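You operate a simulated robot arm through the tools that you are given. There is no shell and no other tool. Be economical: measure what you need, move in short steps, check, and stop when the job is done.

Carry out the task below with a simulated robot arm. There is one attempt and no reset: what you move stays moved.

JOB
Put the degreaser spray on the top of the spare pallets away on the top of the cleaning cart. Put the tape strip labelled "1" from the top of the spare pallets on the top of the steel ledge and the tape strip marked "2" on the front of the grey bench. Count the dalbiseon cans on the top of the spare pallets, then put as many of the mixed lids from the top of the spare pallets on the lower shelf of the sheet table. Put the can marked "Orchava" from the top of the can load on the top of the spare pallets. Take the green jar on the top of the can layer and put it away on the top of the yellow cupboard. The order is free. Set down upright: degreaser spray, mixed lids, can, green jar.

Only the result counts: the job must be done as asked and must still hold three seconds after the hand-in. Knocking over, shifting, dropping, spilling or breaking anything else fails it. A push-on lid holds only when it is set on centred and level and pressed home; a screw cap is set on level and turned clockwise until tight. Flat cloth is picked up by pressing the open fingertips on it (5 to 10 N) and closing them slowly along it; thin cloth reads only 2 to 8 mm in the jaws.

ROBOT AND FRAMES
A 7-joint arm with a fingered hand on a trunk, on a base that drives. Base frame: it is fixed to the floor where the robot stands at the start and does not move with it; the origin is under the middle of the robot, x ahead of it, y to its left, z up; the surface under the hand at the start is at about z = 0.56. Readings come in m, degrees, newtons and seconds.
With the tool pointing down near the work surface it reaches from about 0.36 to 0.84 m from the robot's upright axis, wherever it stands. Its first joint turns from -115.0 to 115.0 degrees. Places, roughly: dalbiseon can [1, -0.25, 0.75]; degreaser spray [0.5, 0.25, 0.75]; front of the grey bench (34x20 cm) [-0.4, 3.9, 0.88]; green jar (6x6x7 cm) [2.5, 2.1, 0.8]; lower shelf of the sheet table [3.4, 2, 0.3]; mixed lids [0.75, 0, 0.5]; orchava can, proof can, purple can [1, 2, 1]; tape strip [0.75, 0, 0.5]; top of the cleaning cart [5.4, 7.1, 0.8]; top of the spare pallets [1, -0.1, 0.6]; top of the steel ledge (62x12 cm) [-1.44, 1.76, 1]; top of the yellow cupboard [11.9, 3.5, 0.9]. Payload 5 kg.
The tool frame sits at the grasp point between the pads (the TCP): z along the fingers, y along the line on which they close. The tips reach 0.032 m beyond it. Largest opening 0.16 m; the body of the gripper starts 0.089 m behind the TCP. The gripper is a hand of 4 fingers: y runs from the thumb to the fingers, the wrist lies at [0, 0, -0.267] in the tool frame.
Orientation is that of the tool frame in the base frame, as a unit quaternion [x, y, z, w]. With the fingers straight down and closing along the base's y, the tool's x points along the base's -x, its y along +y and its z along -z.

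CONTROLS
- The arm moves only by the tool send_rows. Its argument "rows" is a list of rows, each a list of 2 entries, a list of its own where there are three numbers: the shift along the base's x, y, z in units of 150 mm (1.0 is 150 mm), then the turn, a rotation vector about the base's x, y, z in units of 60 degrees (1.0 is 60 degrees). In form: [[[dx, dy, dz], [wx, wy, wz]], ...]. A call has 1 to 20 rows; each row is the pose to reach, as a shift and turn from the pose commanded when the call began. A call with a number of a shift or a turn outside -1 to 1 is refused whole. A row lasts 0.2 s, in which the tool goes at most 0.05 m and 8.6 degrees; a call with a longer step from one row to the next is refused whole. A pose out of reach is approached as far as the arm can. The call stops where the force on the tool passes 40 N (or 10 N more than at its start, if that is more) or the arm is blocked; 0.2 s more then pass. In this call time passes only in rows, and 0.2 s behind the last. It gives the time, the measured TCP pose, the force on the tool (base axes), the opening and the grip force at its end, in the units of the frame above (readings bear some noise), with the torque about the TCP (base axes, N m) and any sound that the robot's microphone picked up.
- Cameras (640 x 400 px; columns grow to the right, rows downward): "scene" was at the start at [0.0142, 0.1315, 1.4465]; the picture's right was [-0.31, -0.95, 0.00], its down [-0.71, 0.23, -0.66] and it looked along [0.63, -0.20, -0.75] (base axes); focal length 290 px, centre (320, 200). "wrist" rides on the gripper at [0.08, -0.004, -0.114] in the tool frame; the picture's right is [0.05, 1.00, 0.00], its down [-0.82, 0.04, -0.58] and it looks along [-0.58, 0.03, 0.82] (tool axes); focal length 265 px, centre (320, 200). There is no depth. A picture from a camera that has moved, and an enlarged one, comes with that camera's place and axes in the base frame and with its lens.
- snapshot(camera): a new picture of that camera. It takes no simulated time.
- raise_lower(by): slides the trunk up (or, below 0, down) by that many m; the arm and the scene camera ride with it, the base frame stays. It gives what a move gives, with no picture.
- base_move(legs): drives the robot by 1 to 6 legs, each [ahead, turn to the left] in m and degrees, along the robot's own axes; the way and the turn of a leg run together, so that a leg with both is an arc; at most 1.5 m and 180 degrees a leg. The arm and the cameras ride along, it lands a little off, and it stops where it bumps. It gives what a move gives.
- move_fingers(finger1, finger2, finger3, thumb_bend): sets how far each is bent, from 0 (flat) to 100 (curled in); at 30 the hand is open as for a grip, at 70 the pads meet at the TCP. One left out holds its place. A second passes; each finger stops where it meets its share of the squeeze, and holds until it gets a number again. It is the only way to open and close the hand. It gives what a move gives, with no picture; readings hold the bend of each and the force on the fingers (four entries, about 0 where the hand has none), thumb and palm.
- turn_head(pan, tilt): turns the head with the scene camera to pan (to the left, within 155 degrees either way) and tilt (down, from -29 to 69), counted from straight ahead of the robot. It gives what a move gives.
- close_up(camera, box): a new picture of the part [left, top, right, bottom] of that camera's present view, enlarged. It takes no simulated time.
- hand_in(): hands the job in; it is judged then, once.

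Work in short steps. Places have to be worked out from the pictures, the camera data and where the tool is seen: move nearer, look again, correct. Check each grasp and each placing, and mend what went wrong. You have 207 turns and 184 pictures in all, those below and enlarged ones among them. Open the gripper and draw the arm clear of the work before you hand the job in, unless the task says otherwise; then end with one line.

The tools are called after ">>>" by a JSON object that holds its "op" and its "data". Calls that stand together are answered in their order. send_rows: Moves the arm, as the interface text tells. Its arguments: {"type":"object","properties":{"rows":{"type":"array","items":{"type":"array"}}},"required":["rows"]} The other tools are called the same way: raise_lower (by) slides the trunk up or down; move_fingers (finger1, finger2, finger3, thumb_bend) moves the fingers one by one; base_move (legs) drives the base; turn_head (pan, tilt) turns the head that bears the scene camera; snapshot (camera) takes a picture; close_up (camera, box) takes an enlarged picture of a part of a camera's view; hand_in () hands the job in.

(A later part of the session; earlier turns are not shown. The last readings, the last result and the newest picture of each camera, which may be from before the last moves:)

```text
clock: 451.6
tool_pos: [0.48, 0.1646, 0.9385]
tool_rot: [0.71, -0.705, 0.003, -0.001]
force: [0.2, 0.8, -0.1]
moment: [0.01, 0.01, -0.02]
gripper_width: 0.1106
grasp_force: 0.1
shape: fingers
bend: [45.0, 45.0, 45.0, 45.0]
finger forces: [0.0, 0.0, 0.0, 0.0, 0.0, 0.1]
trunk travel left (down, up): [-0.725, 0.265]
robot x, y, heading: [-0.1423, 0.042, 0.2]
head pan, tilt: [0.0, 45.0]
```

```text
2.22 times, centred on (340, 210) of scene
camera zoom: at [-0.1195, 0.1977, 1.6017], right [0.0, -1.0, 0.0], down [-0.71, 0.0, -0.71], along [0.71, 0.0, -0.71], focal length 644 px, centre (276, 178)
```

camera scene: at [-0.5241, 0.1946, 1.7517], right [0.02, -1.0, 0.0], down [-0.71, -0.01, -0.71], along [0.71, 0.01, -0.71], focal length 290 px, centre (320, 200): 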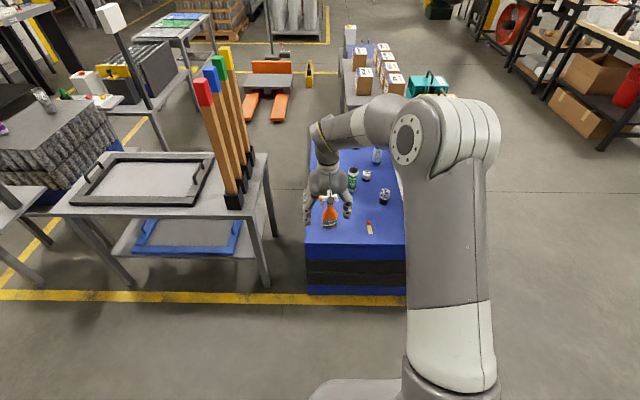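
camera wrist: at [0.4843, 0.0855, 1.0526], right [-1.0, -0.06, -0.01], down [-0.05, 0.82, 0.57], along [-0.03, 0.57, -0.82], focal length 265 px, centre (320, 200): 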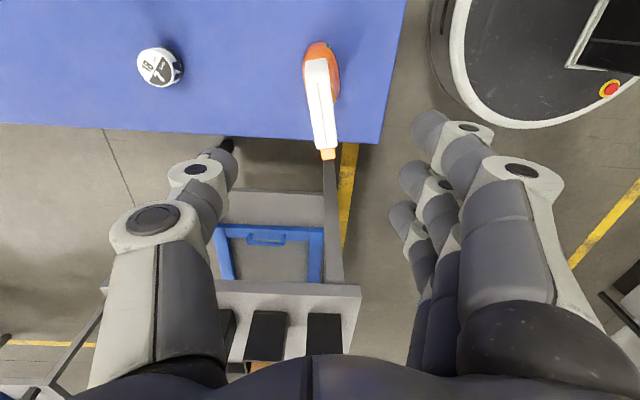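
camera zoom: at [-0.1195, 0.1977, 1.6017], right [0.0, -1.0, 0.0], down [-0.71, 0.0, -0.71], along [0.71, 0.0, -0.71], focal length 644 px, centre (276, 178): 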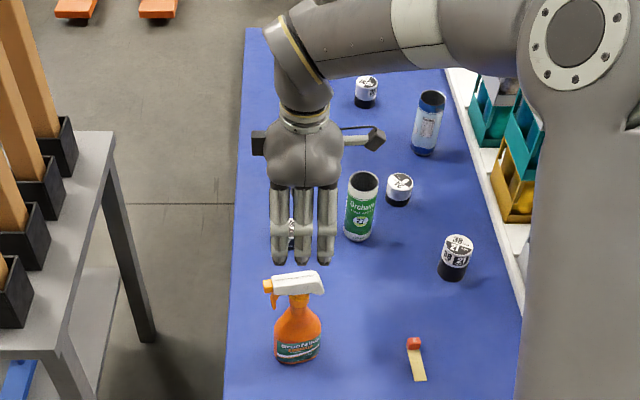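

Head centred under the TCP (0.480, 0.163). Descend to z≈0.75.

>>> {"op": "send_rows", "data": {"rows": [[[0, 0, -0.3], [0, 0, 0]], [[0, 0, -0.6], [0, 0, 0]], [[0, 0, -0.85], [0, 0, 0]], [[0, 0, -1], [0, 0, 0]], [[0, 0, -1], [0, 0, 0]]]}}

>>> {"op": "send_rows", "data": {"rows": [[[0, 0, -0.1], [0, 0, 0]], [[0, 0, -0.2], [0, 0, 0]], [[0, 0, -0.25], [0, 0, 0]]]}}

>>> {"op": "snapshot", "data": {"camera": "wrist"}}

>>> {"op": "close_up", "data": {"camera": "scene", "box": [260, 170, 400, 300]}}

```text
clock: 452.9
tool_pos: [0.4813, 0.1644, 0.7868]
tool_rot: [0.709, -0.705, 0.004, 0.0]
force: [0.1, -0.1, 0.3]
moment: [0.0, -0.04, -0.01]
gripper_width: 0.1104
grasp_force: 0.0
shape: fingers
bend: [45.0, 45.0, 45.0, 45.0]
finger forces: [0.0, 0.0, 0.0, 0.0, 0.0, 0.0]
trunk travel left (down, up): [-0.725, 0.265]
robot x, y, heading: [-0.1414, 0.042, 0.1]
head pan, tilt: [0.0, 45.0]
```

```text
clock: 453.6
tool_pos: [0.4808, 0.1639, 0.7503]
tool_rot: [0.709, -0.705, 0.004, -0.002]
force: [-0.1, 0.6, -0.2]
moment: [-0.01, -0.01, 0.0]
gripper_width: 0.1103
grasp_force: 0.1
shape: fingers
bend: [45.0, 45.0, 45.0, 45.0]
finger forces: [0.0, 0.0, 0.0, 0.0, 0.0, 0.0]
trunk travel left (down, up): [-0.725, 0.265]
robot x, y, heading: [-0.1377, 0.0438, 0.2]
head pan, tilt: [0.0, 45.0]
```

```text
78 pictures are left
camera wrist: at [0.4844, 0.0858, 0.8654], right [-1.0, -0.06, -0.01], down [-0.05, 0.82, 0.57], along [-0.03, 0.57, -0.82], focal length 265 px, centre (320, 200)
```

wrist: 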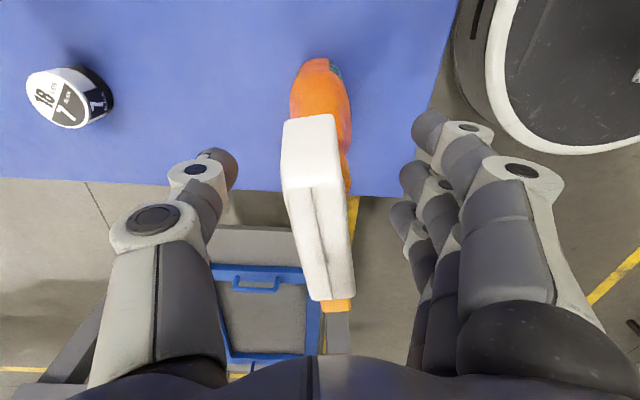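

```text
3.08 times, centred on (330, 235) of scene
camera zoom: at [-0.1195, 0.1979, 1.6016], right [0.0, -1.0, 0.0], down [-0.71, 0.0, -0.71], along [0.71, 0.0, -0.71], focal length 891 px, centre (289, 92)
```

zoom: 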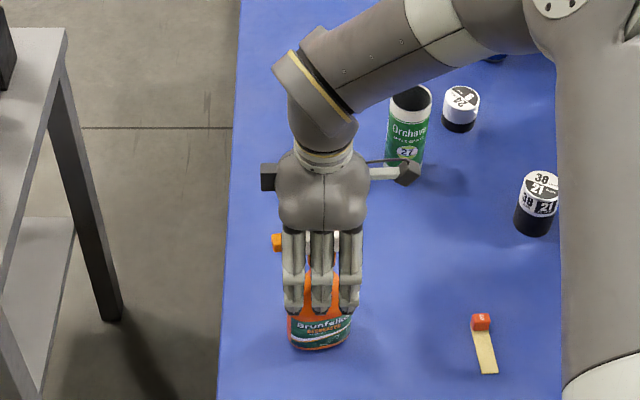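

Head lies between thumb and fingers. Close on it.

>>> {"op": "move_fingers", "data": {"finger1": 62, "finger2": 62, "finger3": 62, "thumb_bend": 62}}

>>> {"op": "move_fingers", "data": {"finger1": 70, "finger2": 72, "finger3": 72, "thumb_bend": 72}}

>>> {"op": "snapshot", "data": {"camera": "wrist"}}

```text
clock: 454.6
tool_pos: [0.4798, 0.1641, 0.7514]
tool_rot: [0.709, -0.705, 0.004, -0.001]
force: [0.7, -0.6, 0.3]
moment: [-0.01, -0.01, 0.03]
gripper_width: 0.0471
grasp_force: 0.1
shape: fingers
bend: [62.0, 61.0, 62.0, 62.0]
finger forces: [0.0, 0.3, 0.1, 0.1, 0.1, 0.0]
trunk travel left (down, up): [-0.725, 0.265]
robot x, y, heading: [-0.1402, 0.0422, 0.0]
head pan, tilt: [0.0, 45.0]
```

```text
clock: 455.6
tool_pos: [0.48, 0.1651, 0.7519]
tool_rot: [0.709, -0.705, 0.003, -0.001]
force: [0.0, 0.2, 0.5]
moment: [-0.06, 0.08, 0.02]
gripper_width: 0.0322
grasp_force: 15.5
shape: fingers
bend: [70.0, 63.0, 66.0, 66.0]
finger forces: [0.1, 9.3, 6.4, 0.0, 15.6, 0.0]
trunk travel left (down, up): [-0.725, 0.265]
robot x, y, heading: [-0.1413, 0.0445, 0.1]
head pan, tilt: [0.0, 45.0]
```

```text
76 pictures are left
camera wrist: at [0.4844, 0.0858, 0.8654], right [-1.0, -0.06, -0.01], down [-0.05, 0.82, 0.57], along [-0.03, 0.57, -0.82], focal length 265 px, centre (320, 200)
```

wrist: 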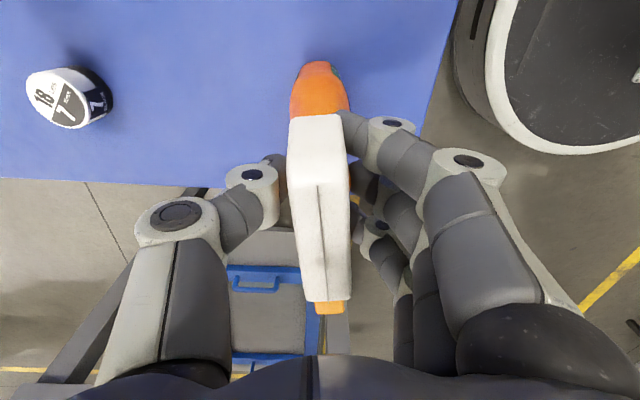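

15 N grip from two fingers and thumb. Lift.

>>> {"op": "send_rows", "data": {"rows": [[[0, 0, 0.1], [0, 0, 0]], [[0, 0, 0.3], [0, 0, 0]], [[0, 0, 0.6], [0, 0, 0]], [[0, 0, 0.9], [0, 0, 0]]]}}

>>> {"op": "close_up", "data": {"camera": "scene", "box": [240, 120, 440, 300]}}

>>> {"op": "snapshot", "data": {"camera": "wrist"}}

```text
clock: 456.6
tool_pos: [0.4799, 0.163, 0.8874]
tool_rot: [0.709, -0.705, 0.003, -0.001]
force: [-1.4, -0.6, -5.1]
moment: [-0.01, 0.08, -0.01]
gripper_width: 0.0325
grasp_force: 15.2
shape: fingers
bend: [70.0, 63.0, 67.0, 66.0]
finger forces: [0.5, 9.3, 6.2, 0.0, 15.1, 0.1]
trunk travel left (down, up): [-0.725, 0.265]
robot x, y, heading: [-0.1427, 0.0428, -0.3]
head pan, tilt: [0.0, 45.0]
```

```text
2.22 times, centred on (340, 210) of scene
camera zoom: at [-0.1199, 0.1978, 1.6016], right [0.0, -1.0, 0.0], down [-0.71, 0.0, -0.71], along [0.71, 0.0, -0.71], focal length 644 px, centre (276, 178)
```

zoom: 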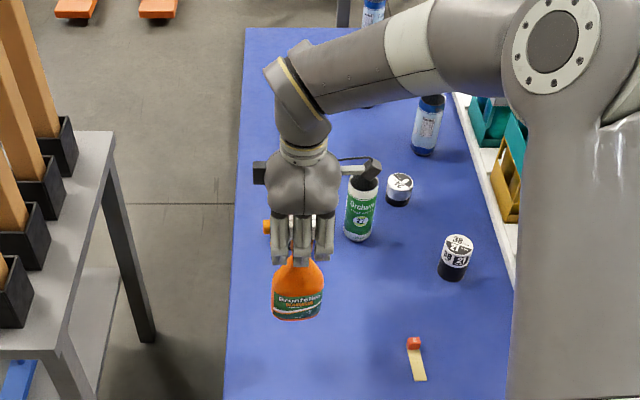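

```text
74 pictures are left
camera wrist: at [0.4835, 0.0851, 1.0008], right [-1.0, -0.06, -0.01], down [-0.05, 0.82, 0.57], along [-0.03, 0.57, -0.82], focal length 265 px, centre (320, 200)
```

wrist: 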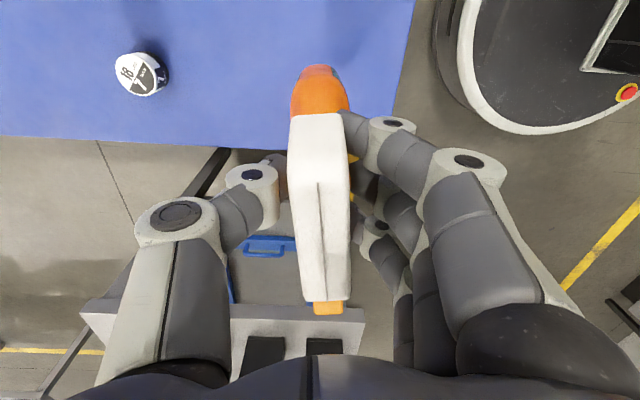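

Spray is held (5 N). Firm up the grip, raise the trunk, and start the drive to the cleaning cart.

>>> {"op": "move_fingers", "data": {"finger2": 78, "finger3": 78, "thumb_bend": 78}}

>>> {"op": "raise_lower", "data": {"by": 0.25}}

>>> {"op": "base_move", "data": {"legs": [[-0.42, 0], [0, 90], [1.45, 0], [1.45, 0], [0, -90], [1.45, 0]]}}

>>> {"op": "snapshot", "data": {"camera": "wrist"}}

```text
clock: 457.6
tool_pos: [0.4808, 0.1641, 0.8856]
tool_rot: [0.709, -0.706, 0.004, 0.0]
force: [0.1, 0.8, -5.2]
moment: [-0.01, 0.01, 0.01]
gripper_width: 0.0329
grasp_force: 21.6
shape: fingers
bend: [68.0, 63.0, 67.0, 68.0]
finger forces: [2.3, 11.2, 9.2, 0.0, 20.3, 0.1]
trunk travel left (down, up): [-0.725, 0.265]
robot x, y, heading: [-0.1424, 0.0444, 0.1]
head pan, tilt: [0.0, 45.0]
```

```text
clock: 460.2
tool_pos: [0.481, 0.1647, 1.1361]
tool_rot: [0.709, -0.705, 0.003, -0.001]
force: [0.4, -0.4, -5.5]
moment: [0.0, 0.0, 0.02]
gripper_width: 0.0328
grasp_force: 21.7
shape: fingers
bend: [68.0, 63.0, 67.0, 68.0]
finger forces: [2.3, 11.2, 9.2, 0.0, 20.5, 0.0]
trunk travel left (down, up): [-0.975, 0.015]
robot x, y, heading: [-0.1416, 0.0422, 0.1]
head pan, tilt: [0.0, 45.0]
```

```text
clock: 490.8
tool_pos: [1.439, 3.0878, 1.1363]
tool_rot: [0.713, -0.701, 0.003, -0.001]
force: [0.2, -0.2, -6.0]
moment: [-0.02, 0.01, 0.01]
gripper_width: 0.0319
grasp_force: 19.9
shape: fingers
bend: [68.0, 63.0, 67.0, 68.0]
finger forces: [2.5, 10.5, 7.6, 0.0, 19.1, 0.1]
trunk travel left (down, up): [-0.975, 0.015]
robot x, y, heading: [0.8195, 2.9607, 0.9]
head pan, tilt: [0.0, 45.0]
```

```text
73 pictures are left
camera wrist: at [1.4432, 3.009, 1.25], right [-1.0, -0.07, -0.01], down [-0.06, 0.82, 0.57], along [-0.03, 0.57, -0.82], focal length 265 px, centre (320, 200)
```

wrist: 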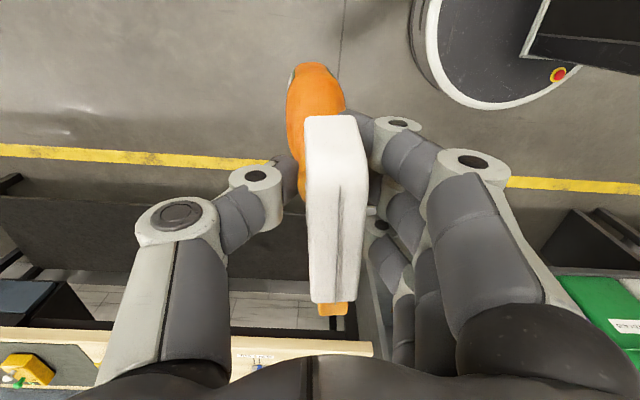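

The bottle has shifted slightly in the grip. Tighten and check its tilt.

>>> {"op": "move_fingers", "data": {"finger1": 78, "finger2": 84, "finger3": 84, "thumb_bend": 84}}

>>> {"op": "close_up", "data": {"camera": "scene", "box": [200, 100, 440, 300]}}

>>> {"op": "snapshot", "data": {"camera": "wrist"}}

```text
clock: 491.8
tool_pos: [1.4387, 3.0878, 1.1362]
tool_rot: [0.713, -0.701, 0.003, 0.0]
force: [0.0, 0.0, -5.5]
moment: [0.04, -0.01, -0.01]
gripper_width: 0.0285
grasp_force: 28.7
shape: fingers
bend: [75.0, 70.0, 68.0, 68.0]
finger forces: [10.0, 10.9, 8.8, 0.1, 27.9, 0.0]
trunk travel left (down, up): [-0.975, 0.015]
robot x, y, heading: [0.8205, 2.9579, 0.7]
head pan, tilt: [0.0, 45.0]
```

```text
2.00 times, centred on (320, 200) of scene
camera zoom: at [0.8381, 3.1147, 1.8516], right [0.01, -1.0, 0.0], down [-0.71, -0.01, -0.71], along [0.71, 0.01, -0.71], focal length 579 px, centre (320, 200)
```

zoom: 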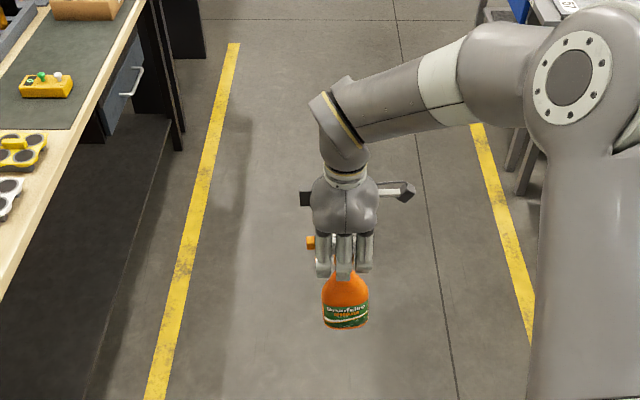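

```text
71 pictures are left
camera wrist: at [1.4429, 3.009, 1.2502], right [-1.0, -0.07, -0.01], down [-0.06, 0.82, 0.57], along [-0.03, 0.57, -0.82], focal length 265 px, centre (320, 200)
```

wrist: 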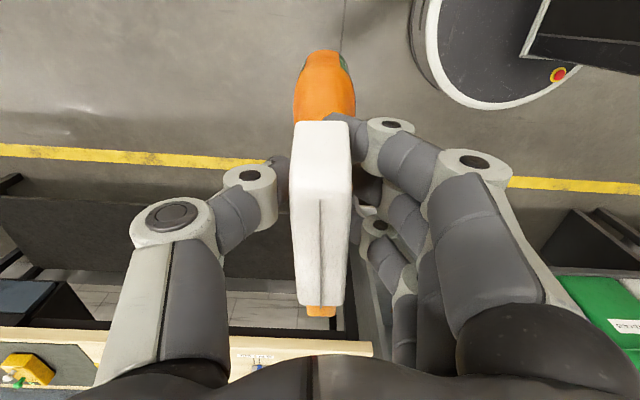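

Aligned and firm (28 N). Continue to the corridor below the mezzanine.

>>> {"op": "base_move", "data": {"legs": [[1.5, 0], [0.6, 0], [0, 11], [1.5, 0], [1.0, 0], [0, 78]]}}

>>> {"op": "turn_head", "data": {"pan": 0, "tilt": 20}}

>>> {"op": "snapshot", "data": {"camera": "scene"}}

```text
clock: 518.1
tool_pos: [5.2191, 4.1811, 1.1367]
tool_rot: [1.0, 0.007, 0.002, -0.002]
force: [-0.4, -0.1, -5.6]
moment: [0.02, 0.05, 0.0]
gripper_width: 0.0282
grasp_force: 27.3
shape: fingers
bend: [75.0, 71.0, 68.0, 68.0]
finger forces: [9.4, 10.6, 8.3, 0.0, 26.8, 0.1]
trunk travel left (down, up): [-0.975, 0.015]
robot x, y, heading: [5.3469, 3.5602, 90.5]
head pan, tilt: [0.0, 45.0]
```

```text
clock: 519.0
tool_pos: [5.2197, 4.1809, 1.1371]
tool_rot: [1.0, 0.007, 0.002, -0.002]
force: [-0.2, 0.8, -5.3]
moment: [0.03, 0.03, 0.02]
gripper_width: 0.0279
grasp_force: 27.8
shape: fingers
bend: [75.0, 71.0, 68.0, 68.0]
finger forces: [9.5, 10.7, 8.2, 0.0, 26.8, 0.1]
trunk travel left (down, up): [-0.975, 0.015]
robot x, y, heading: [5.3456, 3.5602, 90.6]
head pan, tilt: [0.0, 20.0]
```

```text
70 pictures are left
camera scene: at [5.1892, 3.5925, 1.8902], right [1.0, 0.01, 0.0], down [0.0, -0.34, -0.94], along [-0.01, 0.94, -0.34], focal length 290 px, centre (320, 200)
```

scene: 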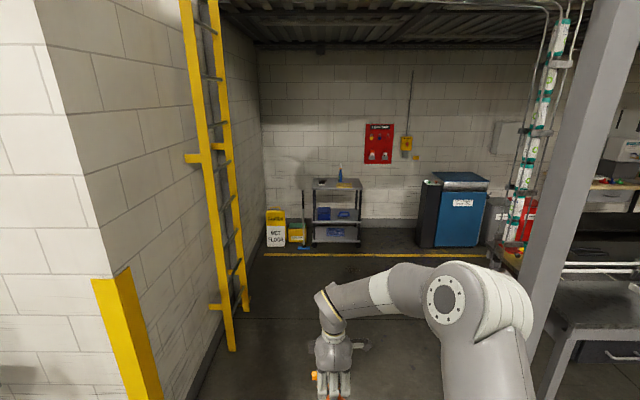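

Corridor clear. Drive 2.1 m north and look at the cart top.

>>> {"op": "base_move", "data": {"legs": [[1.3, 0], [0.8, 0]]}}

>>> {"op": "turn_head", "data": {"pan": 0, "tilt": 35}}

>>> {"op": "snapshot", "data": {"camera": "scene"}}

```text
clock: 529.4
tool_pos: [5.2259, 6.272, 1.1357]
tool_rot: [1.0, -0.001, 0.002, -0.002]
force: [0.4, 0.4, -6.1]
moment: [0.01, 0.07, -0.01]
gripper_width: 0.0279
grasp_force: 27.9
shape: fingers
bend: [75.0, 71.0, 68.0, 68.0]
finger forces: [9.3, 11.0, 8.2, 0.0, 26.7, 0.0]
trunk travel left (down, up): [-0.975, 0.015]
robot x, y, heading: [5.342, 5.6504, 89.6]
head pan, tilt: [0.0, 20.0]
```

```text
clock: 530.1
tool_pos: [5.2256, 6.2729, 1.1355]
tool_rot: [1.0, -0.001, 0.001, -0.003]
force: [0.1, 0.0, -5.2]
moment: [0.02, 0.05, -0.04]
gripper_width: 0.0277
grasp_force: 27.4
shape: fingers
bend: [75.0, 71.0, 68.0, 68.0]
finger forces: [9.3, 11.0, 8.2, 0.0, 26.9, 0.0]
trunk travel left (down, up): [-0.975, 0.015]
robot x, y, heading: [5.3445, 5.653, 89.4]
head pan, tilt: [0.0, 35.0]
```

```text
69 pictures are left
camera scene: at [5.1863, 5.6793, 1.8665], right [1.0, -0.01, 0.0], down [0.0, -0.57, -0.82], along [0.01, 0.82, -0.57], focal length 290 px, centre (320, 200)
```

scene: 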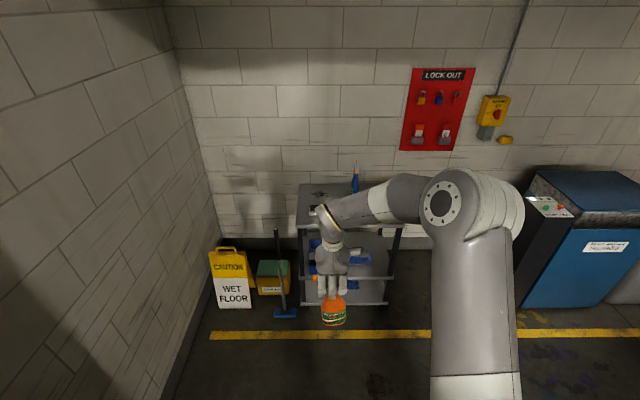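

Zoom at the cart top from here.

>>> {"op": "close_up", "data": {"camera": "scene", "box": [270, 150, 430, 250]}}

>>> {"op": "send_rows", "data": {"rows": [[[-0.25, 0, 0.1], [0, 0, 0]], [[-0.5, -0.1, 0.15], [0, 0, 0]], [[-0.75, -0.2, 0.15], [0, 0, 0]], [[-1, -0.3, 0.15], [0, 0, 0]]]}}

>>> {"op": "turn_head", "data": {"pan": -12, "tilt": 35}}

>>> {"op": "snapshot", "data": {"camera": "scene"}}

```text
4.00 times, centred on (350, 200) of scene
camera zoom: at [5.1863, 5.6793, 1.8665], right [1.0, -0.01, 0.0], down [0.0, -0.57, -0.82], along [0.01, 0.82, -0.57], focal length 1158 px, centre (200, 200)
```

zoom: 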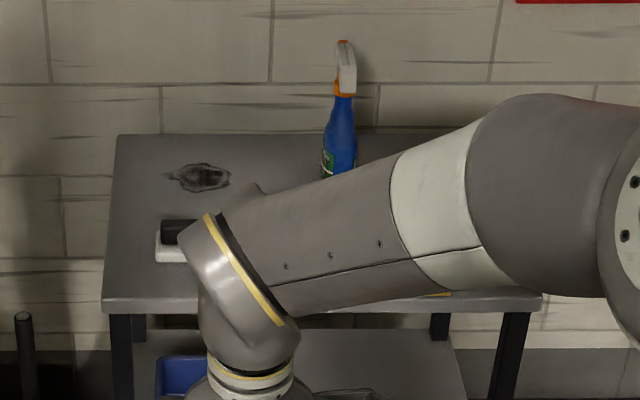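

```text
clock: 531.1
tool_pos: [5.0755, 6.2266, 1.1585]
tool_rot: [1.0, -0.001, 0.002, -0.003]
force: [-0.7, 1.1, -6.3]
moment: [0.07, 0.0, 0.0]
gripper_width: 0.0275
grasp_force: 28.7
shape: fingers
bend: [75.0, 71.0, 68.0, 68.0]
finger forces: [9.6, 11.1, 8.5, 0.0, 27.5, 0.1]
trunk travel left (down, up): [-0.975, 0.015]
robot x, y, heading: [5.3394, 5.6473, 89.5]
head pan, tilt: [0.0, 35.0]
```

```text
clock: 531.9
tool_pos: [5.0764, 6.2286, 1.1581]
tool_rot: [1.0, -0.001, 0.002, -0.003]
force: [0.1, -0.1, -5.2]
moment: [0.04, 0.04, 0.01]
gripper_width: 0.0278
grasp_force: 27.6
shape: fingers
bend: [75.0, 71.0, 68.0, 68.0]
finger forces: [9.4, 11.5, 8.4, 0.0, 27.0, 0.0]
trunk travel left (down, up): [-0.975, 0.015]
robot x, y, heading: [5.3443, 5.6539, 89.5]
head pan, tilt: [-12.0, 35.0]
```

```text
67 pictures are left
camera scene: at [5.204, 5.6772, 1.8664], right [0.98, -0.21, 0.0], down [-0.12, -0.56, -0.82], along [0.18, 0.8, -0.57], focal length 290 px, centre (320, 200)
```

scene: 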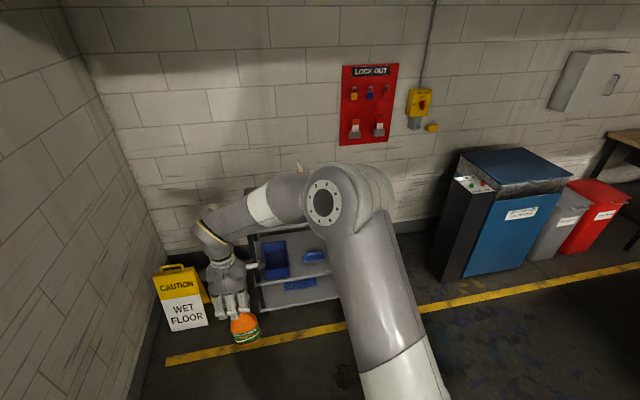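

Arm hides the cart; swing the tool to the right side and look again.

>>> {"op": "send_rows", "data": {"rows": [[[0.3, 0, 0], [0, 0, 0]], [[0.6, 0, 0], [0, 0, 0]], [[0.9, 0, 0], [0, 0, 0]], [[1, 0, 0], [0, 0, 0]]]}}

>>> {"op": "send_rows", "data": {"rows": [[[0.3, 0, 0], [0, 0, 0]], [[0.6, 0, 0], [0, 0, 0]], [[0.9, 0, 0], [0, 0, 0]], [[1, 0, 0], [0, 0, 0]]]}}

>>> {"op": "send_rows", "data": {"rows": [[[0.3, 0, 0], [0, 0, 0]], [[0.6, 0, 0], [0, 0, 0]], [[0.9, 0, 0], [0, 0, 0]], [[1, 0, 0], [0, 0, 0]]]}}

>>> {"op": "turn_head", "data": {"pan": 0, "tilt": 35}}

>>> {"op": "close_up", "data": {"camera": "scene", "box": [240, 140, 480, 290]}}

```text
clock: 532.9
tool_pos: [5.2249, 6.2262, 1.1586]
tool_rot: [1.0, -0.001, 0.002, -0.004]
force: [-0.8, 0.2, -6.3]
moment: [0.03, 0.05, 0.02]
gripper_width: 0.0275
grasp_force: 28.1
shape: fingers
bend: [76.0, 71.0, 68.0, 68.0]
finger forces: [9.3, 11.6, 8.1, 0.0, 26.7, 0.1]
trunk travel left (down, up): [-0.975, 0.015]
robot x, y, heading: [5.3432, 5.6502, 89.7]
head pan, tilt: [-12.0, 35.0]
```

```text
clock: 533.9
tool_pos: [5.375, 6.2283, 1.1574]
tool_rot: [1.0, 0.0, 0.003, -0.003]
force: [-0.7, -0.2, -4.9]
moment: [0.01, -0.02, 0.0]
gripper_width: 0.0271
grasp_force: 28.0
shape: fingers
bend: [76.0, 71.0, 68.0, 68.0]
finger forces: [9.6, 11.6, 8.3, 0.0, 26.7, 0.0]
trunk travel left (down, up): [-0.975, 0.015]
robot x, y, heading: [5.3406, 5.649, 89.5]
head pan, tilt: [-12.0, 35.0]
```

```text
clock: 534.9
tool_pos: [5.4775, 6.2269, 1.1589]
tool_rot: [1.0, -0.001, 0.002, -0.004]
force: [-0.6, -0.5, -5.9]
moment: [0.06, 0.12, -0.02]
gripper_width: 0.0266
grasp_force: 28.5
shape: fingers
bend: [76.0, 71.0, 68.0, 69.0]
finger forces: [9.4, 12.7, 8.1, 0.0, 26.7, 0.1]
out of reach, approached as far as the arm can: row 3, 4
trunk travel left (down, up): [-0.975, 0.015]
robot x, y, heading: [5.3443, 5.6572, 89.5]
head pan, tilt: [-12.0, 35.0]
```

```text
clock: 535.6
tool_pos: [5.4767, 6.2293, 1.159]
tool_rot: [1.0, -0.002, 0.002, -0.004]
force: [0.3, 0.0, -5.9]
moment: [0.06, 0.05, 0.01]
gripper_width: 0.0264
grasp_force: 28.6
shape: fingers
bend: [76.0, 71.0, 68.0, 69.0]
finger forces: [9.4, 12.6, 8.2, 0.0, 26.8, 0.0]
trunk travel left (down, up): [-0.975, 0.015]
robot x, y, heading: [5.3431, 5.6472, 89.6]
head pan, tilt: [0.0, 35.0]
```

```text
2.67 times, centred on (360, 215) of scene
camera zoom: at [5.1864, 5.6792, 1.8664], right [1.0, -0.01, 0.0], down [0.0, -0.57, -0.82], along [0.01, 0.82, -0.57], focal length 772 px, centre (213, 160)
```

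zoom: 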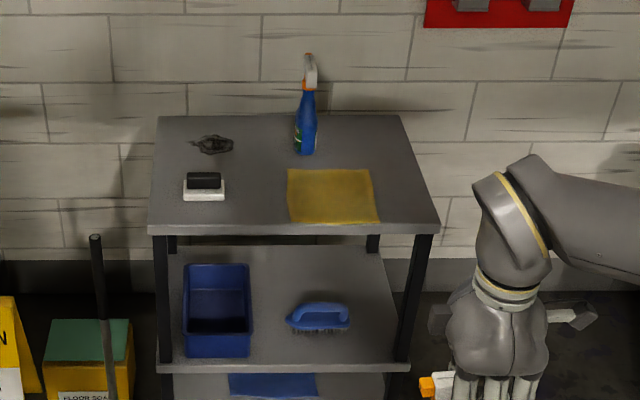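

Clear view: free gap between brush and yellow cloth at about (5.30, 7.05). Move the tool to x=5.30 and drive forward 0.8 m.

>>> {"op": "send_rows", "data": {"rows": [[[-0.3, 0, 0], [0, 0, 0]], [[-0.6, 0, 0], [0, 0, 0]], [[-0.9, 0, 0], [0, 0, 0]], [[-1, 0, 0], [0, 0, 0]]]}}

>>> {"op": "base_move", "data": {"legs": [[0.78, 0]]}}

>>> {"op": "turn_head", "data": {"pan": 0, "tilt": 50}}

>>> {"op": "snapshot", "data": {"camera": "scene"}}

>>> {"op": "snapshot", "data": {"camera": "wrist"}}

```text
clock: 536.6
tool_pos: [5.3268, 6.2272, 1.1585]
tool_rot: [1.0, -0.002, 0.002, -0.002]
force: [0.6, -0.1, -5.7]
moment: [0.03, 0.07, -0.01]
gripper_width: 0.0264
grasp_force: 28.6
shape: fingers
bend: [76.0, 71.0, 68.0, 69.0]
finger forces: [9.4, 12.8, 8.0, 0.1, 26.5, 0.0]
trunk travel left (down, up): [-0.975, 0.015]
robot x, y, heading: [5.3449, 5.6499, 89.6]
head pan, tilt: [0.0, 35.0]
```

```text
clock: 540.8
tool_pos: [5.3299, 7.0046, 1.1573]
tool_rot: [1.0, 0.0, 0.002, -0.003]
force: [-0.4, 0.0, -5.2]
moment: [0.0, 0.08, 0.01]
gripper_width: 0.0265
grasp_force: 28.1
shape: fingers
bend: [76.0, 71.0, 68.0, 69.0]
finger forces: [9.3, 12.8, 7.9, 0.0, 26.4, 0.0]
trunk travel left (down, up): [-0.975, 0.015]
robot x, y, heading: [5.3477, 6.4297, 90.1]
head pan, tilt: [0.0, 35.0]
```

```text
clock: 541.5
tool_pos: [5.3304, 7.0047, 1.1576]
tool_rot: [1.0, 0.0, 0.001, -0.003]
force: [0.2, -0.2, -4.6]
moment: [0.05, 0.08, 0.03]
gripper_width: 0.0264
grasp_force: 28.1
shape: fingers
bend: [76.0, 71.0, 68.0, 69.0]
finger forces: [9.5, 12.9, 8.0, 0.1, 26.3, 0.0]
trunk travel left (down, up): [-0.975, 0.015]
robot x, y, heading: [5.3449, 6.4288, 89.6]
head pan, tilt: [0.0, 50.0]
```

```text
65 pictures are left
camera scene: at [5.1904, 6.4444, 1.8448], right [1.0, 0.0, 0.0], down [0.0, -0.77, -0.64], along [0.0, 0.64, -0.77], focal length 290 px, centre (320, 200)
```

scene: 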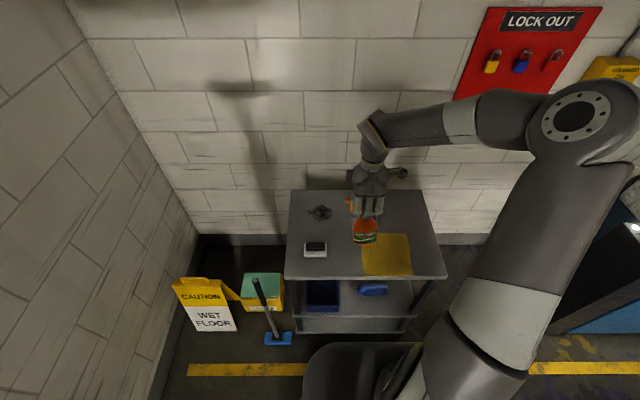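

```text
64 pictures are left
camera wrist: at [5.4096, 7.0097, 1.272], right [0.05, -1.0, -0.01], down [-0.82, -0.05, 0.57], along [-0.57, -0.03, -0.82], focal length 265 px, centre (320, 200)
```

wrist: 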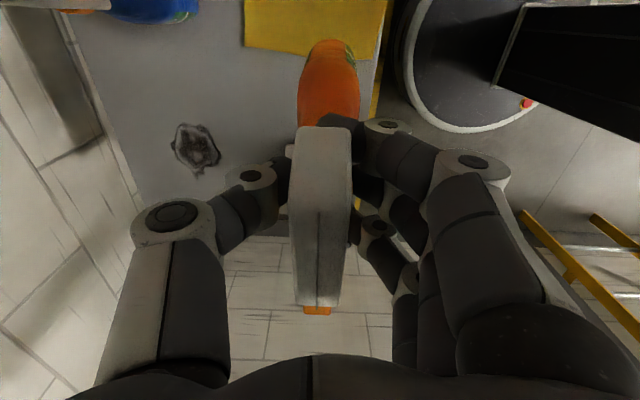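

Bottle body is at about (5.35, 7.01), offset from the TCP. Shift −0.067 in x, +0.03 in y, then lower.

>>> {"op": "send_rows", "data": {"rows": [[[-0.22, 0.1, 0], [0, 0, 0]], [[-0.45, 0.2, 0], [0, 0, 0]], [[-0.45, 0.2, -0.3], [0, 0, 0]], [[-0.45, 0.2, -0.6], [0, 0, 0]], [[-0.45, 0.2, -0.85], [0, 0, 0]]]}}

>>> {"op": "snapshot", "data": {"camera": "scene"}}

>>> {"op": "snapshot", "data": {"camera": "wrist"}}

```text
clock: 542.8
tool_pos: [5.2611, 7.0373, 1.029]
tool_rot: [1.0, 0.0, 0.001, -0.003]
force: [0.6, 1.3, -4.1]
moment: [0.1, 0.04, -0.01]
gripper_width: 0.0262
grasp_force: 28.2
shape: fingers
bend: [76.0, 71.0, 68.0, 69.0]
finger forces: [9.7, 12.2, 8.0, 0.1, 26.9, 0.0]
trunk travel left (down, up): [-0.975, 0.015]
robot x, y, heading: [5.349, 6.4311, 90.0]
head pan, tilt: [0.0, 50.0]
```

```text
63 pictures are left
camera scene: at [5.1904, 6.4458, 1.8448], right [1.0, 0.0, 0.0], down [0.0, -0.77, -0.64], along [0.0, 0.64, -0.77], focal length 290 px, centre (320, 200)
```

scene: 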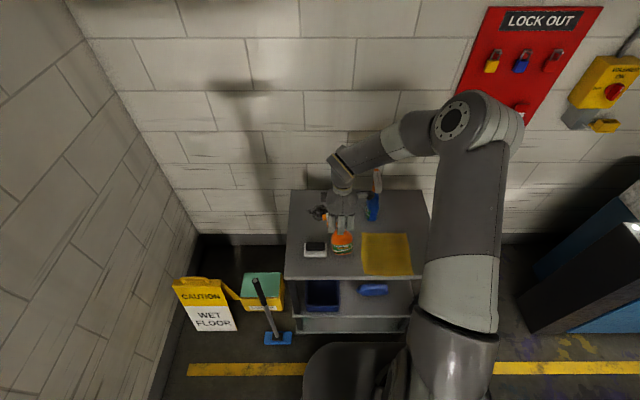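

```text
62 pictures are left
camera wrist: at [5.3413, 7.0419, 1.1427], right [0.05, -1.0, -0.01], down [-0.82, -0.05, 0.57], along [-0.57, -0.03, -0.82], focal length 265 px, centre (320, 200)
```

wrist: 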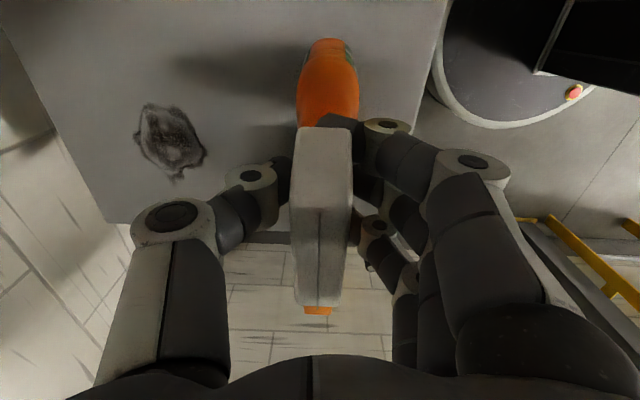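

The bottle sits centred between brush and cloth. Lower gently.

>>> {"op": "send_rows", "data": {"rows": [[[0, 0, -0.05], [0, 0, 0]], [[0, 0, -0.1], [0, 0, 0]], [[0, 0, -0.15], [0, 0, 0]], [[0, 0, -0.18], [0, 0, 0]]]}}

>>> {"op": "send_rows", "data": {"rows": [[[0, 0, -0.015], [0, 0, 0]], [[0, 0, -0.03], [0, 0, 0]], [[0, 0, -0.045], [0, 0, 0]]]}}

```text
clock: 543.8
tool_pos: [5.262, 7.0334, 1.005]
tool_rot: [1.0, 0.001, 0.002, -0.004]
force: [1.4, -1.9, 18.1]
moment: [-0.27, 0.06, 0.04]
gripper_width: 0.0197
grasp_force: 27.4
shape: fingers
bend: [77.0, 71.0, 71.0, 73.0]
finger forces: [4.3, 15.9, 9.9, 0.1, 24.2, 0.0]
trunk travel left (down, up): [-0.975, 0.015]
robot x, y, heading: [5.3463, 6.4235, 89.8]
head pan, tilt: [0.0, 50.0]
```

```text
clock: 544.5
tool_pos: [5.2637, 7.0338, 0.9997]
tool_rot: [1.0, 0.0, 0.001, -0.005]
force: [4.5, 1.6, 38.3]
moment: [-0.17, -0.03, 0.04]
gripper_width: 0.0179
grasp_force: 31.7
shape: fingers
bend: [77.0, 71.0, 71.0, 77.0]
finger forces: [5.1, 19.0, 7.7, 0.0, 31.7, 0.0]
trunk travel left (down, up): [-0.975, 0.015]
robot x, y, heading: [5.348, 6.4299, 89.9]
head pan, tilt: [0.0, 50.0]
```

On the cart (contact from 1.005). Ease up 4 mm and check before releasing.

>>> {"op": "send_rows", "data": {"rows": [[[0, 0, 0.03], [0, 0, 0]]]}}

>>> {"op": "close_up", "data": {"camera": "scene", "box": [270, 170, 450, 290]}}

>>> {"op": "snapshot", "data": {"camera": "wrist"}}

```text
clock: 545.0
tool_pos: [5.2618, 7.0332, 1.0005]
tool_rot: [1.0, -0.001, 0.002, -0.002]
force: [1.6, 1.3, 14.7]
moment: [0.08, -0.07, -0.04]
gripper_width: 0.0177
grasp_force: 29.1
shape: fingers
bend: [77.0, 71.0, 70.0, 77.0]
finger forces: [7.5, 14.8, 9.3, 0.1, 27.2, 0.0]
trunk travel left (down, up): [-0.975, 0.015]
robot x, y, heading: [5.3466, 6.4275, 89.6]
head pan, tilt: [0.0, 50.0]
```

```text
3.33 times, centred on (360, 230) of scene
camera zoom: at [5.1908, 6.4428, 1.8444], right [1.0, 0.0, 0.0], down [0.0, -0.77, -0.64], along [0.0, 0.64, -0.77], focal length 966 px, centre (187, 100)
```

zoom: 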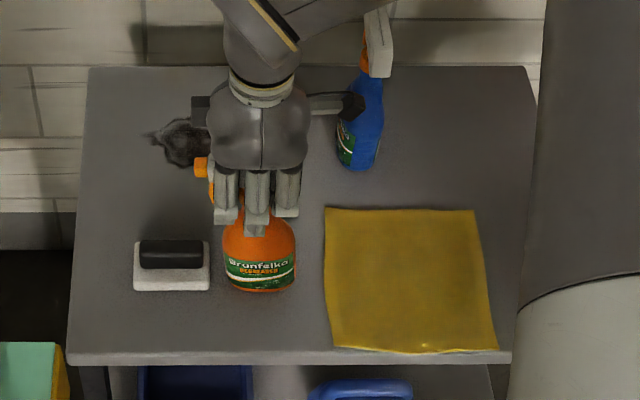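

```text
60 pictures are left
camera wrist: at [5.3426, 7.0382, 1.1145], right [0.05, -1.0, 0.0], down [-0.82, -0.05, 0.57], along [-0.57, -0.03, -0.82], focal length 265 px, centre (320, 200)
```

wrist: 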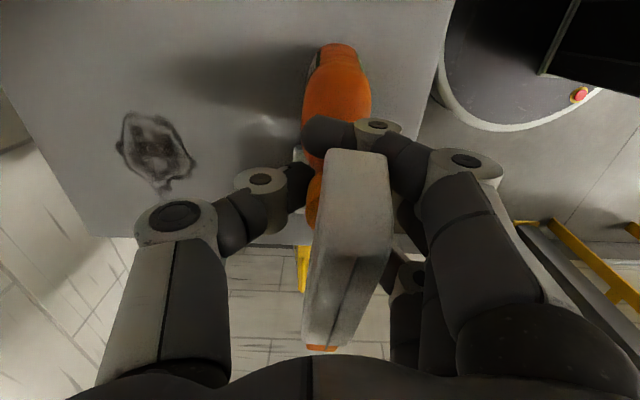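

Fingers slid to the neck; relax upward a little, then open gradually.

>>> {"op": "send_rows", "data": {"rows": [[[0, 0, 0.025], [0, 0, 0]]]}}

>>> {"op": "move_fingers", "data": {"finger1": 70, "finger2": 68, "finger3": 68, "thumb_bend": 70}}

>>> {"op": "snapshot", "data": {"camera": "wrist"}}

```text
clock: 545.4
tool_pos: [5.2616, 7.0331, 1.0029]
tool_rot: [1.0, 0.001, 0.002, -0.001]
force: [-0.1, 0.6, -5.2]
moment: [0.05, 0.02, -0.01]
gripper_width: 0.0182
grasp_force: 27.3
shape: fingers
bend: [77.0, 70.0, 69.0, 75.0]
finger forces: [7.2, 15.7, 10.2, 0.1, 22.3, 0.0]
trunk travel left (down, up): [-0.975, 0.015]
robot x, y, heading: [5.3489, 6.427, 89.8]
head pan, tilt: [0.0, 50.0]
```

```text
clock: 546.4
tool_pos: [5.2613, 7.0343, 1.0043]
tool_rot: [1.0, 0.0, 0.002, -0.003]
force: [0.8, 0.2, -4.8]
moment: [0.03, 0.01, 0.01]
gripper_width: 0.0264
grasp_force: 8.2
shape: fingers
bend: [70.0, 62.0, 67.0, 69.0]
finger forces: [0.1, 6.6, 2.6, 0.0, 6.7, 0.0]
trunk travel left (down, up): [-0.975, 0.015]
robot x, y, heading: [5.3468, 6.4316, 89.6]
head pan, tilt: [0.0, 50.0]
```

```text
59 pictures are left
camera wrist: at [5.3423, 7.0396, 1.119], right [0.05, -1.0, -0.01], down [-0.82, -0.05, 0.57], along [-0.57, -0.03, -0.82], focal length 265 px, centre (320, 200)
```

wrist: 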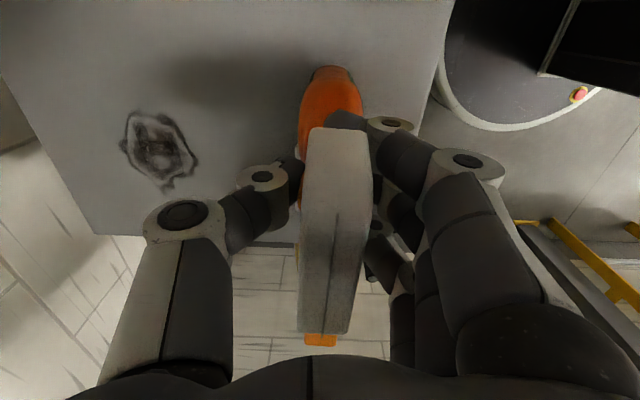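

The bottle straightened itself (now hanging a mm free). Lower 3 mm and release.

>>> {"op": "send_rows", "data": {"rows": [[[0, 0, -0.012], [0, 0, 0]], [[0, 0, -0.024], [0, 0, 0]]]}}

>>> {"op": "move_fingers", "data": {"finger1": 60, "finger2": 58, "finger3": 60, "thumb_bend": 62}}

>>> {"op": "snapshot", "data": {"camera": "wrist"}}

```text
clock: 547.0
tool_pos: [5.2616, 7.0354, 1.0026]
tool_rot: [1.0, 0.0, 0.002, -0.004]
force: [-1.7, -1.2, 9.7]
moment: [-0.11, 0.09, -0.01]
gripper_width: 0.0266
grasp_force: 9.0
shape: fingers
bend: [70.0, 62.0, 68.0, 69.0]
finger forces: [0.1, 9.5, 0.8, 0.0, 8.1, 0.0]
trunk travel left (down, up): [-0.975, 0.015]
robot x, y, heading: [5.3478, 6.4265, 89.7]
head pan, tilt: [0.0, 50.0]
```

```text
clock: 548.0
tool_pos: [5.2619, 7.0348, 1.001]
tool_rot: [1.0, 0.0, 0.001, -0.003]
force: [-0.9, -0.3, -0.6]
moment: [-0.02, 0.01, 0.0]
gripper_width: 0.049
grasp_force: 0.0
shape: fingers
bend: [60.0, 57.0, 60.0, 62.0]
finger forces: [0.0, 0.0, 0.0, 0.0, 0.1, 0.0]
trunk travel left (down, up): [-0.975, 0.015]
robot x, y, heading: [5.3415, 6.428, 89.8]
head pan, tilt: [0.0, 50.0]
```

```text
58 pictures are left
camera wrist: at [5.3424, 7.0394, 1.1156], right [0.05, -1.0, -0.01], down [-0.82, -0.05, 0.57], along [-0.57, -0.03, -0.82], focal length 265 px, centre (320, 200)
```

wrist: 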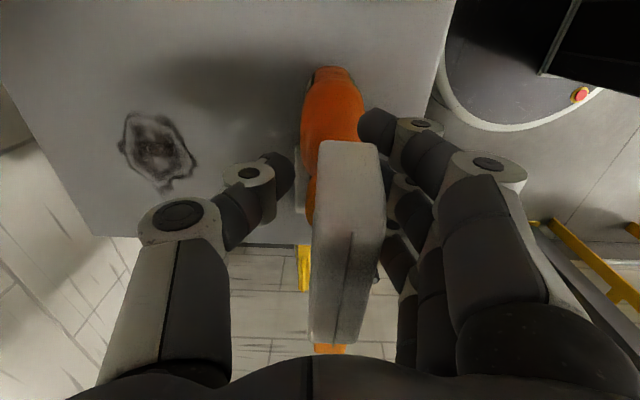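

Standing on its own (no finger forces). Open wider, lift and check.

>>> {"op": "move_fingers", "data": {"finger1": 48, "finger2": 48, "finger3": 48, "thumb_bend": 48}}

>>> {"op": "send_rows", "data": {"rows": [[[0, 0, 0.2], [0, 0, 0]], [[0, 0, 0.5], [0, 0, 0]], [[0, 0, 0.8], [0, 0, 0]], [[0, 0, 1], [0, 0, 0]]]}}

>>> {"op": "close_up", "data": {"camera": "scene", "box": [270, 170, 450, 290]}}

```text
clock: 549.0
tool_pos: [5.2616, 7.0341, 1.0017]
tool_rot: [1.0, 0.0, 0.001, -0.003]
force: [0.8, 0.2, -0.2]
moment: [0.03, -0.01, 0.03]
gripper_width: 0.0986
grasp_force: 0.1
shape: fingers
bend: [48.0, 48.0, 48.0, 48.0]
finger forces: [0.1, 0.0, 0.1, 0.0, 0.0, 0.0]
trunk travel left (down, up): [-0.975, 0.015]
robot x, y, heading: [5.347, 6.4277, 89.9]
head pan, tilt: [0.0, 50.0]
```

```text
clock: 550.0
tool_pos: [5.2621, 7.0342, 1.1511]
tool_rot: [1.0, 0.0, 0.002, -0.003]
force: [0.2, -0.6, -0.2]
moment: [0.01, -0.02, 0.01]
gripper_width: 0.0986
grasp_force: 0.2
shape: fingers
bend: [48.0, 48.0, 48.0, 48.0]
finger forces: [0.1, 0.0, 0.1, 0.0, 0.0, 0.1]
trunk travel left (down, up): [-0.975, 0.015]
robot x, y, heading: [5.3459, 6.4286, 89.8]
head pan, tilt: [0.0, 50.0]
```

```text
3.33 times, centred on (360, 230) of scene
camera zoom: at [5.1902, 6.4434, 1.8447], right [1.0, 0.0, 0.0], down [0.0, -0.77, -0.64], along [0.0, 0.64, -0.77], focal length 966 px, centre (187, 100)
```

zoom: 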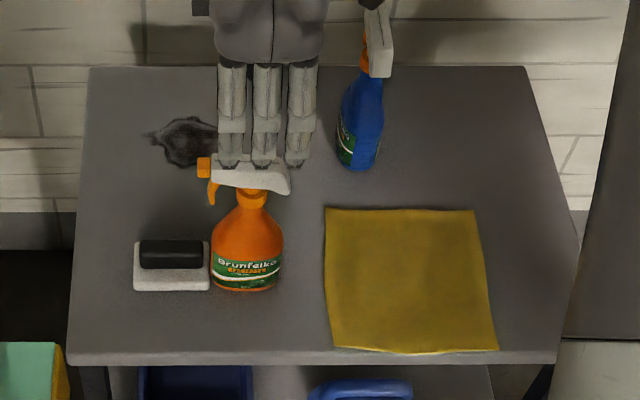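

Spray is upright on the cart. Return, un-rotate the hand on the way, and inspect the sheet table's lower shelf from the lane.

>>> {"op": "base_move", "data": {"legs": [[-0.8, 0], [-1.0, 0], [-1.1, 0], [0, 100], [1.5, 0], [0.4, 0]]}}

>>> {"op": "send_rows", "data": {"rows": [[[0, 0, 0], [0, 0, -0.14]], [[0, 0, 0], [0, 0, -0.28]], [[0, 0, 0], [0, 0, -0.42]], [[0, 0, 0], [0, 0, -0.56]], [[0, 0, 0], [0, 0, -0.7]], [[0, 0, 0], [0, 0, -0.84]], [[0, 0, 0], [0, 0, -0.98]]]}}

>>> {"op": "send_rows", "data": {"rows": [[[0, 0, 0], [0, 0, -0.14]], [[0, 0, 0], [0, 0, -0.28]], [[0, 0, 0], [0, 0, -0.42]], [[0, 0, 0], [0, 0, -0.52]]]}}

>>> {"op": "turn_head", "data": {"pan": 80, "tilt": 45}}

>>> {"op": "snapshot", "data": {"camera": "scene"}}

```text
clock: 577.5
tool_pos: [2.8729, 3.0725, 1.1498]
tool_rot: [0.649, 0.761, -0.001, -0.003]
force: [0.5, -0.6, 0.4]
moment: [-0.03, -0.05, -0.02]
gripper_width: 0.0985
grasp_force: 0.1
shape: fingers
bend: [48.0, 48.0, 48.0, 48.0]
finger forces: [0.0, 0.0, 0.0, 0.1, 0.1, 0.0]
trunk travel left (down, up): [-0.975, 0.015]
robot x, y, heading: [3.4615, 3.2527, -171.4]
head pan, tilt: [0.0, 50.0]
```

```text
clock: 579.1
tool_pos: [2.8755, 3.0725, 1.15]
tool_rot: [0.939, 0.343, 0.0, -0.003]
force: [0.5, 0.7, 0.7]
moment: [0.01, 0.02, 0.01]
gripper_width: 0.0983
grasp_force: 0.0
shape: fingers
bend: [48.0, 48.0, 48.0, 48.0]
finger forces: [0.0, 0.0, 0.0, 0.0, 0.0, 0.1]
trunk travel left (down, up): [-0.975, 0.015]
robot x, y, heading: [3.4609, 3.2504, -171.0]
head pan, tilt: [0.0, 50.0]
```

```text
clock: 580.1
tool_pos: [2.8761, 3.0729, 1.1512]
tool_rot: [0.997, 0.079, 0.002, -0.003]
force: [-0.2, -0.1, -0.3]
moment: [0.01, 0.01, -0.04]
gripper_width: 0.0987
grasp_force: 0.0
shape: fingers
bend: [48.0, 48.0, 48.0, 48.0]
finger forces: [0.0, 0.0, 0.0, 0.0, 0.0, 0.1]
trunk travel left (down, up): [-0.975, 0.015]
robot x, y, heading: [3.4598, 3.2521, -171.0]
head pan, tilt: [0.0, 50.0]
```

```text
clock: 581.6
tool_pos: [2.8756, 3.0718, 1.1516]
tool_rot: [0.997, 0.08, 0.001, -0.004]
force: [0.1, 0.0, 0.2]
moment: [0.01, -0.02, -0.04]
gripper_width: 0.0986
grasp_force: 0.0
shape: fingers
bend: [48.0, 48.0, 48.0, 48.0]
finger forces: [0.0, 0.0, 0.0, 0.0, 0.0, 0.0]
trunk travel left (down, up): [-0.975, 0.015]
robot x, y, heading: [3.4596, 3.2482, -171.1]
head pan, tilt: [80.0, 45.0]
```

```text
56 pictures are left
camera scene: at [3.5427, 3.0249, 1.8516], right [-1.0, 0.02, 0.0], down [0.01, 0.71, -0.71], along [-0.01, -0.71, -0.71], focal length 290 px, centre (320, 200)
```

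scene: 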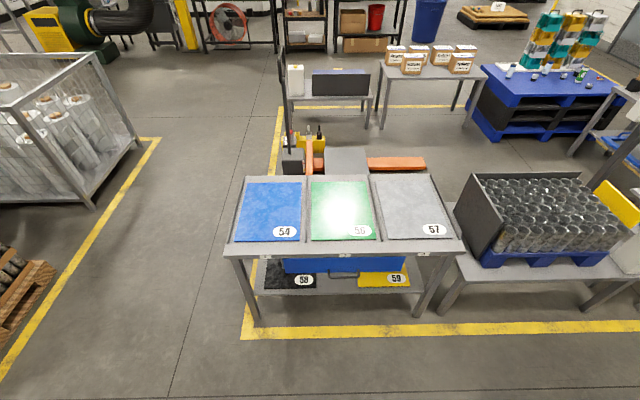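

Lower the trunk to see the shelf at a shallow angle (arm is over free floor).

>>> {"op": "raise_lower", "data": {"by": -0.6}}

>>> {"op": "turn_head", "data": {"pan": 80, "tilt": 35}}

>>> {"op": "snapshot", "data": {"camera": "scene"}}

```text
refused: -0.6 is not a number from -0.4 to 0.4
```

```text
clock: 582.4
tool_pos: [2.8752, 3.0713, 1.1517]
tool_rot: [0.997, 0.08, 0.002, -0.002]
force: [0.7, -0.1, 0.7]
moment: [0.0, -0.01, 0.03]
gripper_width: 0.0985
grasp_force: 0.1
shape: fingers
bend: [48.0, 48.0, 48.0, 48.0]
finger forces: [0.1, 0.0, 0.0, 0.0, 0.0, 0.0]
trunk travel left (down, up): [-0.975, 0.015]
robot x, y, heading: [3.4605, 3.2522, -171.2]
head pan, tilt: [80.0, 35.0]
```

```text
55 pictures are left
camera scene: at [3.5427, 3.0182, 1.8664], right [-1.0, 0.02, 0.0], down [0.01, 0.57, -0.82], along [-0.02, -0.82, -0.57], focal length 290 px, centre (320, 200)
```

scene: 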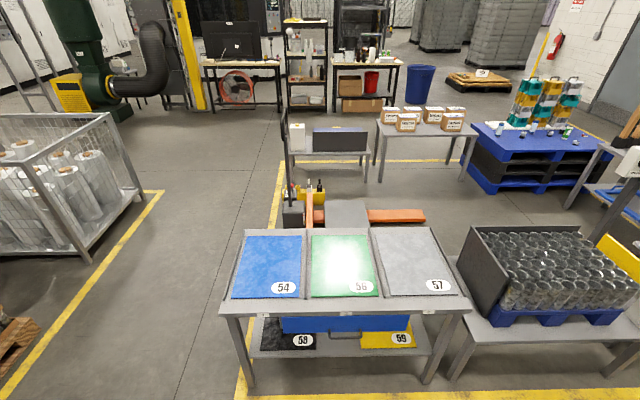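

>>> {"op": "raise_lower", "data": {"by": -0.4}}

>>> {"op": "raise_lower", "data": {"by": -0.25}}

>>> {"op": "snapshot", "data": {"camera": "scene"}}

```text
clock: 586.2
tool_pos: [2.8749, 3.0722, 0.7502]
tool_rot: [0.997, 0.079, 0.001, -0.003]
force: [0.5, -0.3, -0.5]
moment: [0.0, 0.01, -0.01]
gripper_width: 0.0986
grasp_force: 0.0
shape: fingers
bend: [48.0, 48.0, 48.0, 48.0]
finger forces: [0.1, 0.0, 0.1, 0.1, 0.1, 0.1]
trunk travel left (down, up): [-0.575, 0.415]
robot x, y, heading: [3.4593, 3.2527, -171.5]
head pan, tilt: [80.0, 35.0]
```

```text
clock: 588.8
tool_pos: [2.8756, 3.0715, 0.5013]
tool_rot: [0.997, 0.079, 0.001, -0.003]
force: [-0.4, 0.1, 0.6]
moment: [0.02, -0.03, -0.02]
gripper_width: 0.0986
grasp_force: 0.0
shape: fingers
bend: [48.0, 48.0, 48.0, 48.0]
finger forces: [0.0, 0.0, 0.0, 0.1, 0.0, 0.1]
trunk travel left (down, up): [-0.325, 0.665]
robot x, y, heading: [3.4605, 3.2534, -171.1]
head pan, tilt: [80.0, 35.0]
```

```text
54 pictures are left
camera scene: at [3.5427, 3.0182, 1.2165], right [-1.0, 0.02, 0.0], down [0.01, 0.57, -0.82], along [-0.02, -0.82, -0.57], focal length 290 px, centre (320, 200)
```

scene: 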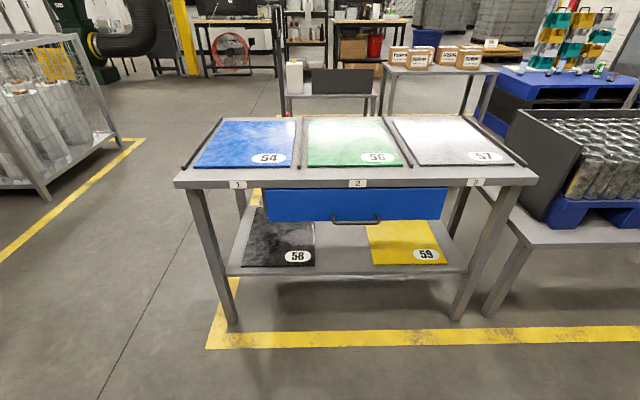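

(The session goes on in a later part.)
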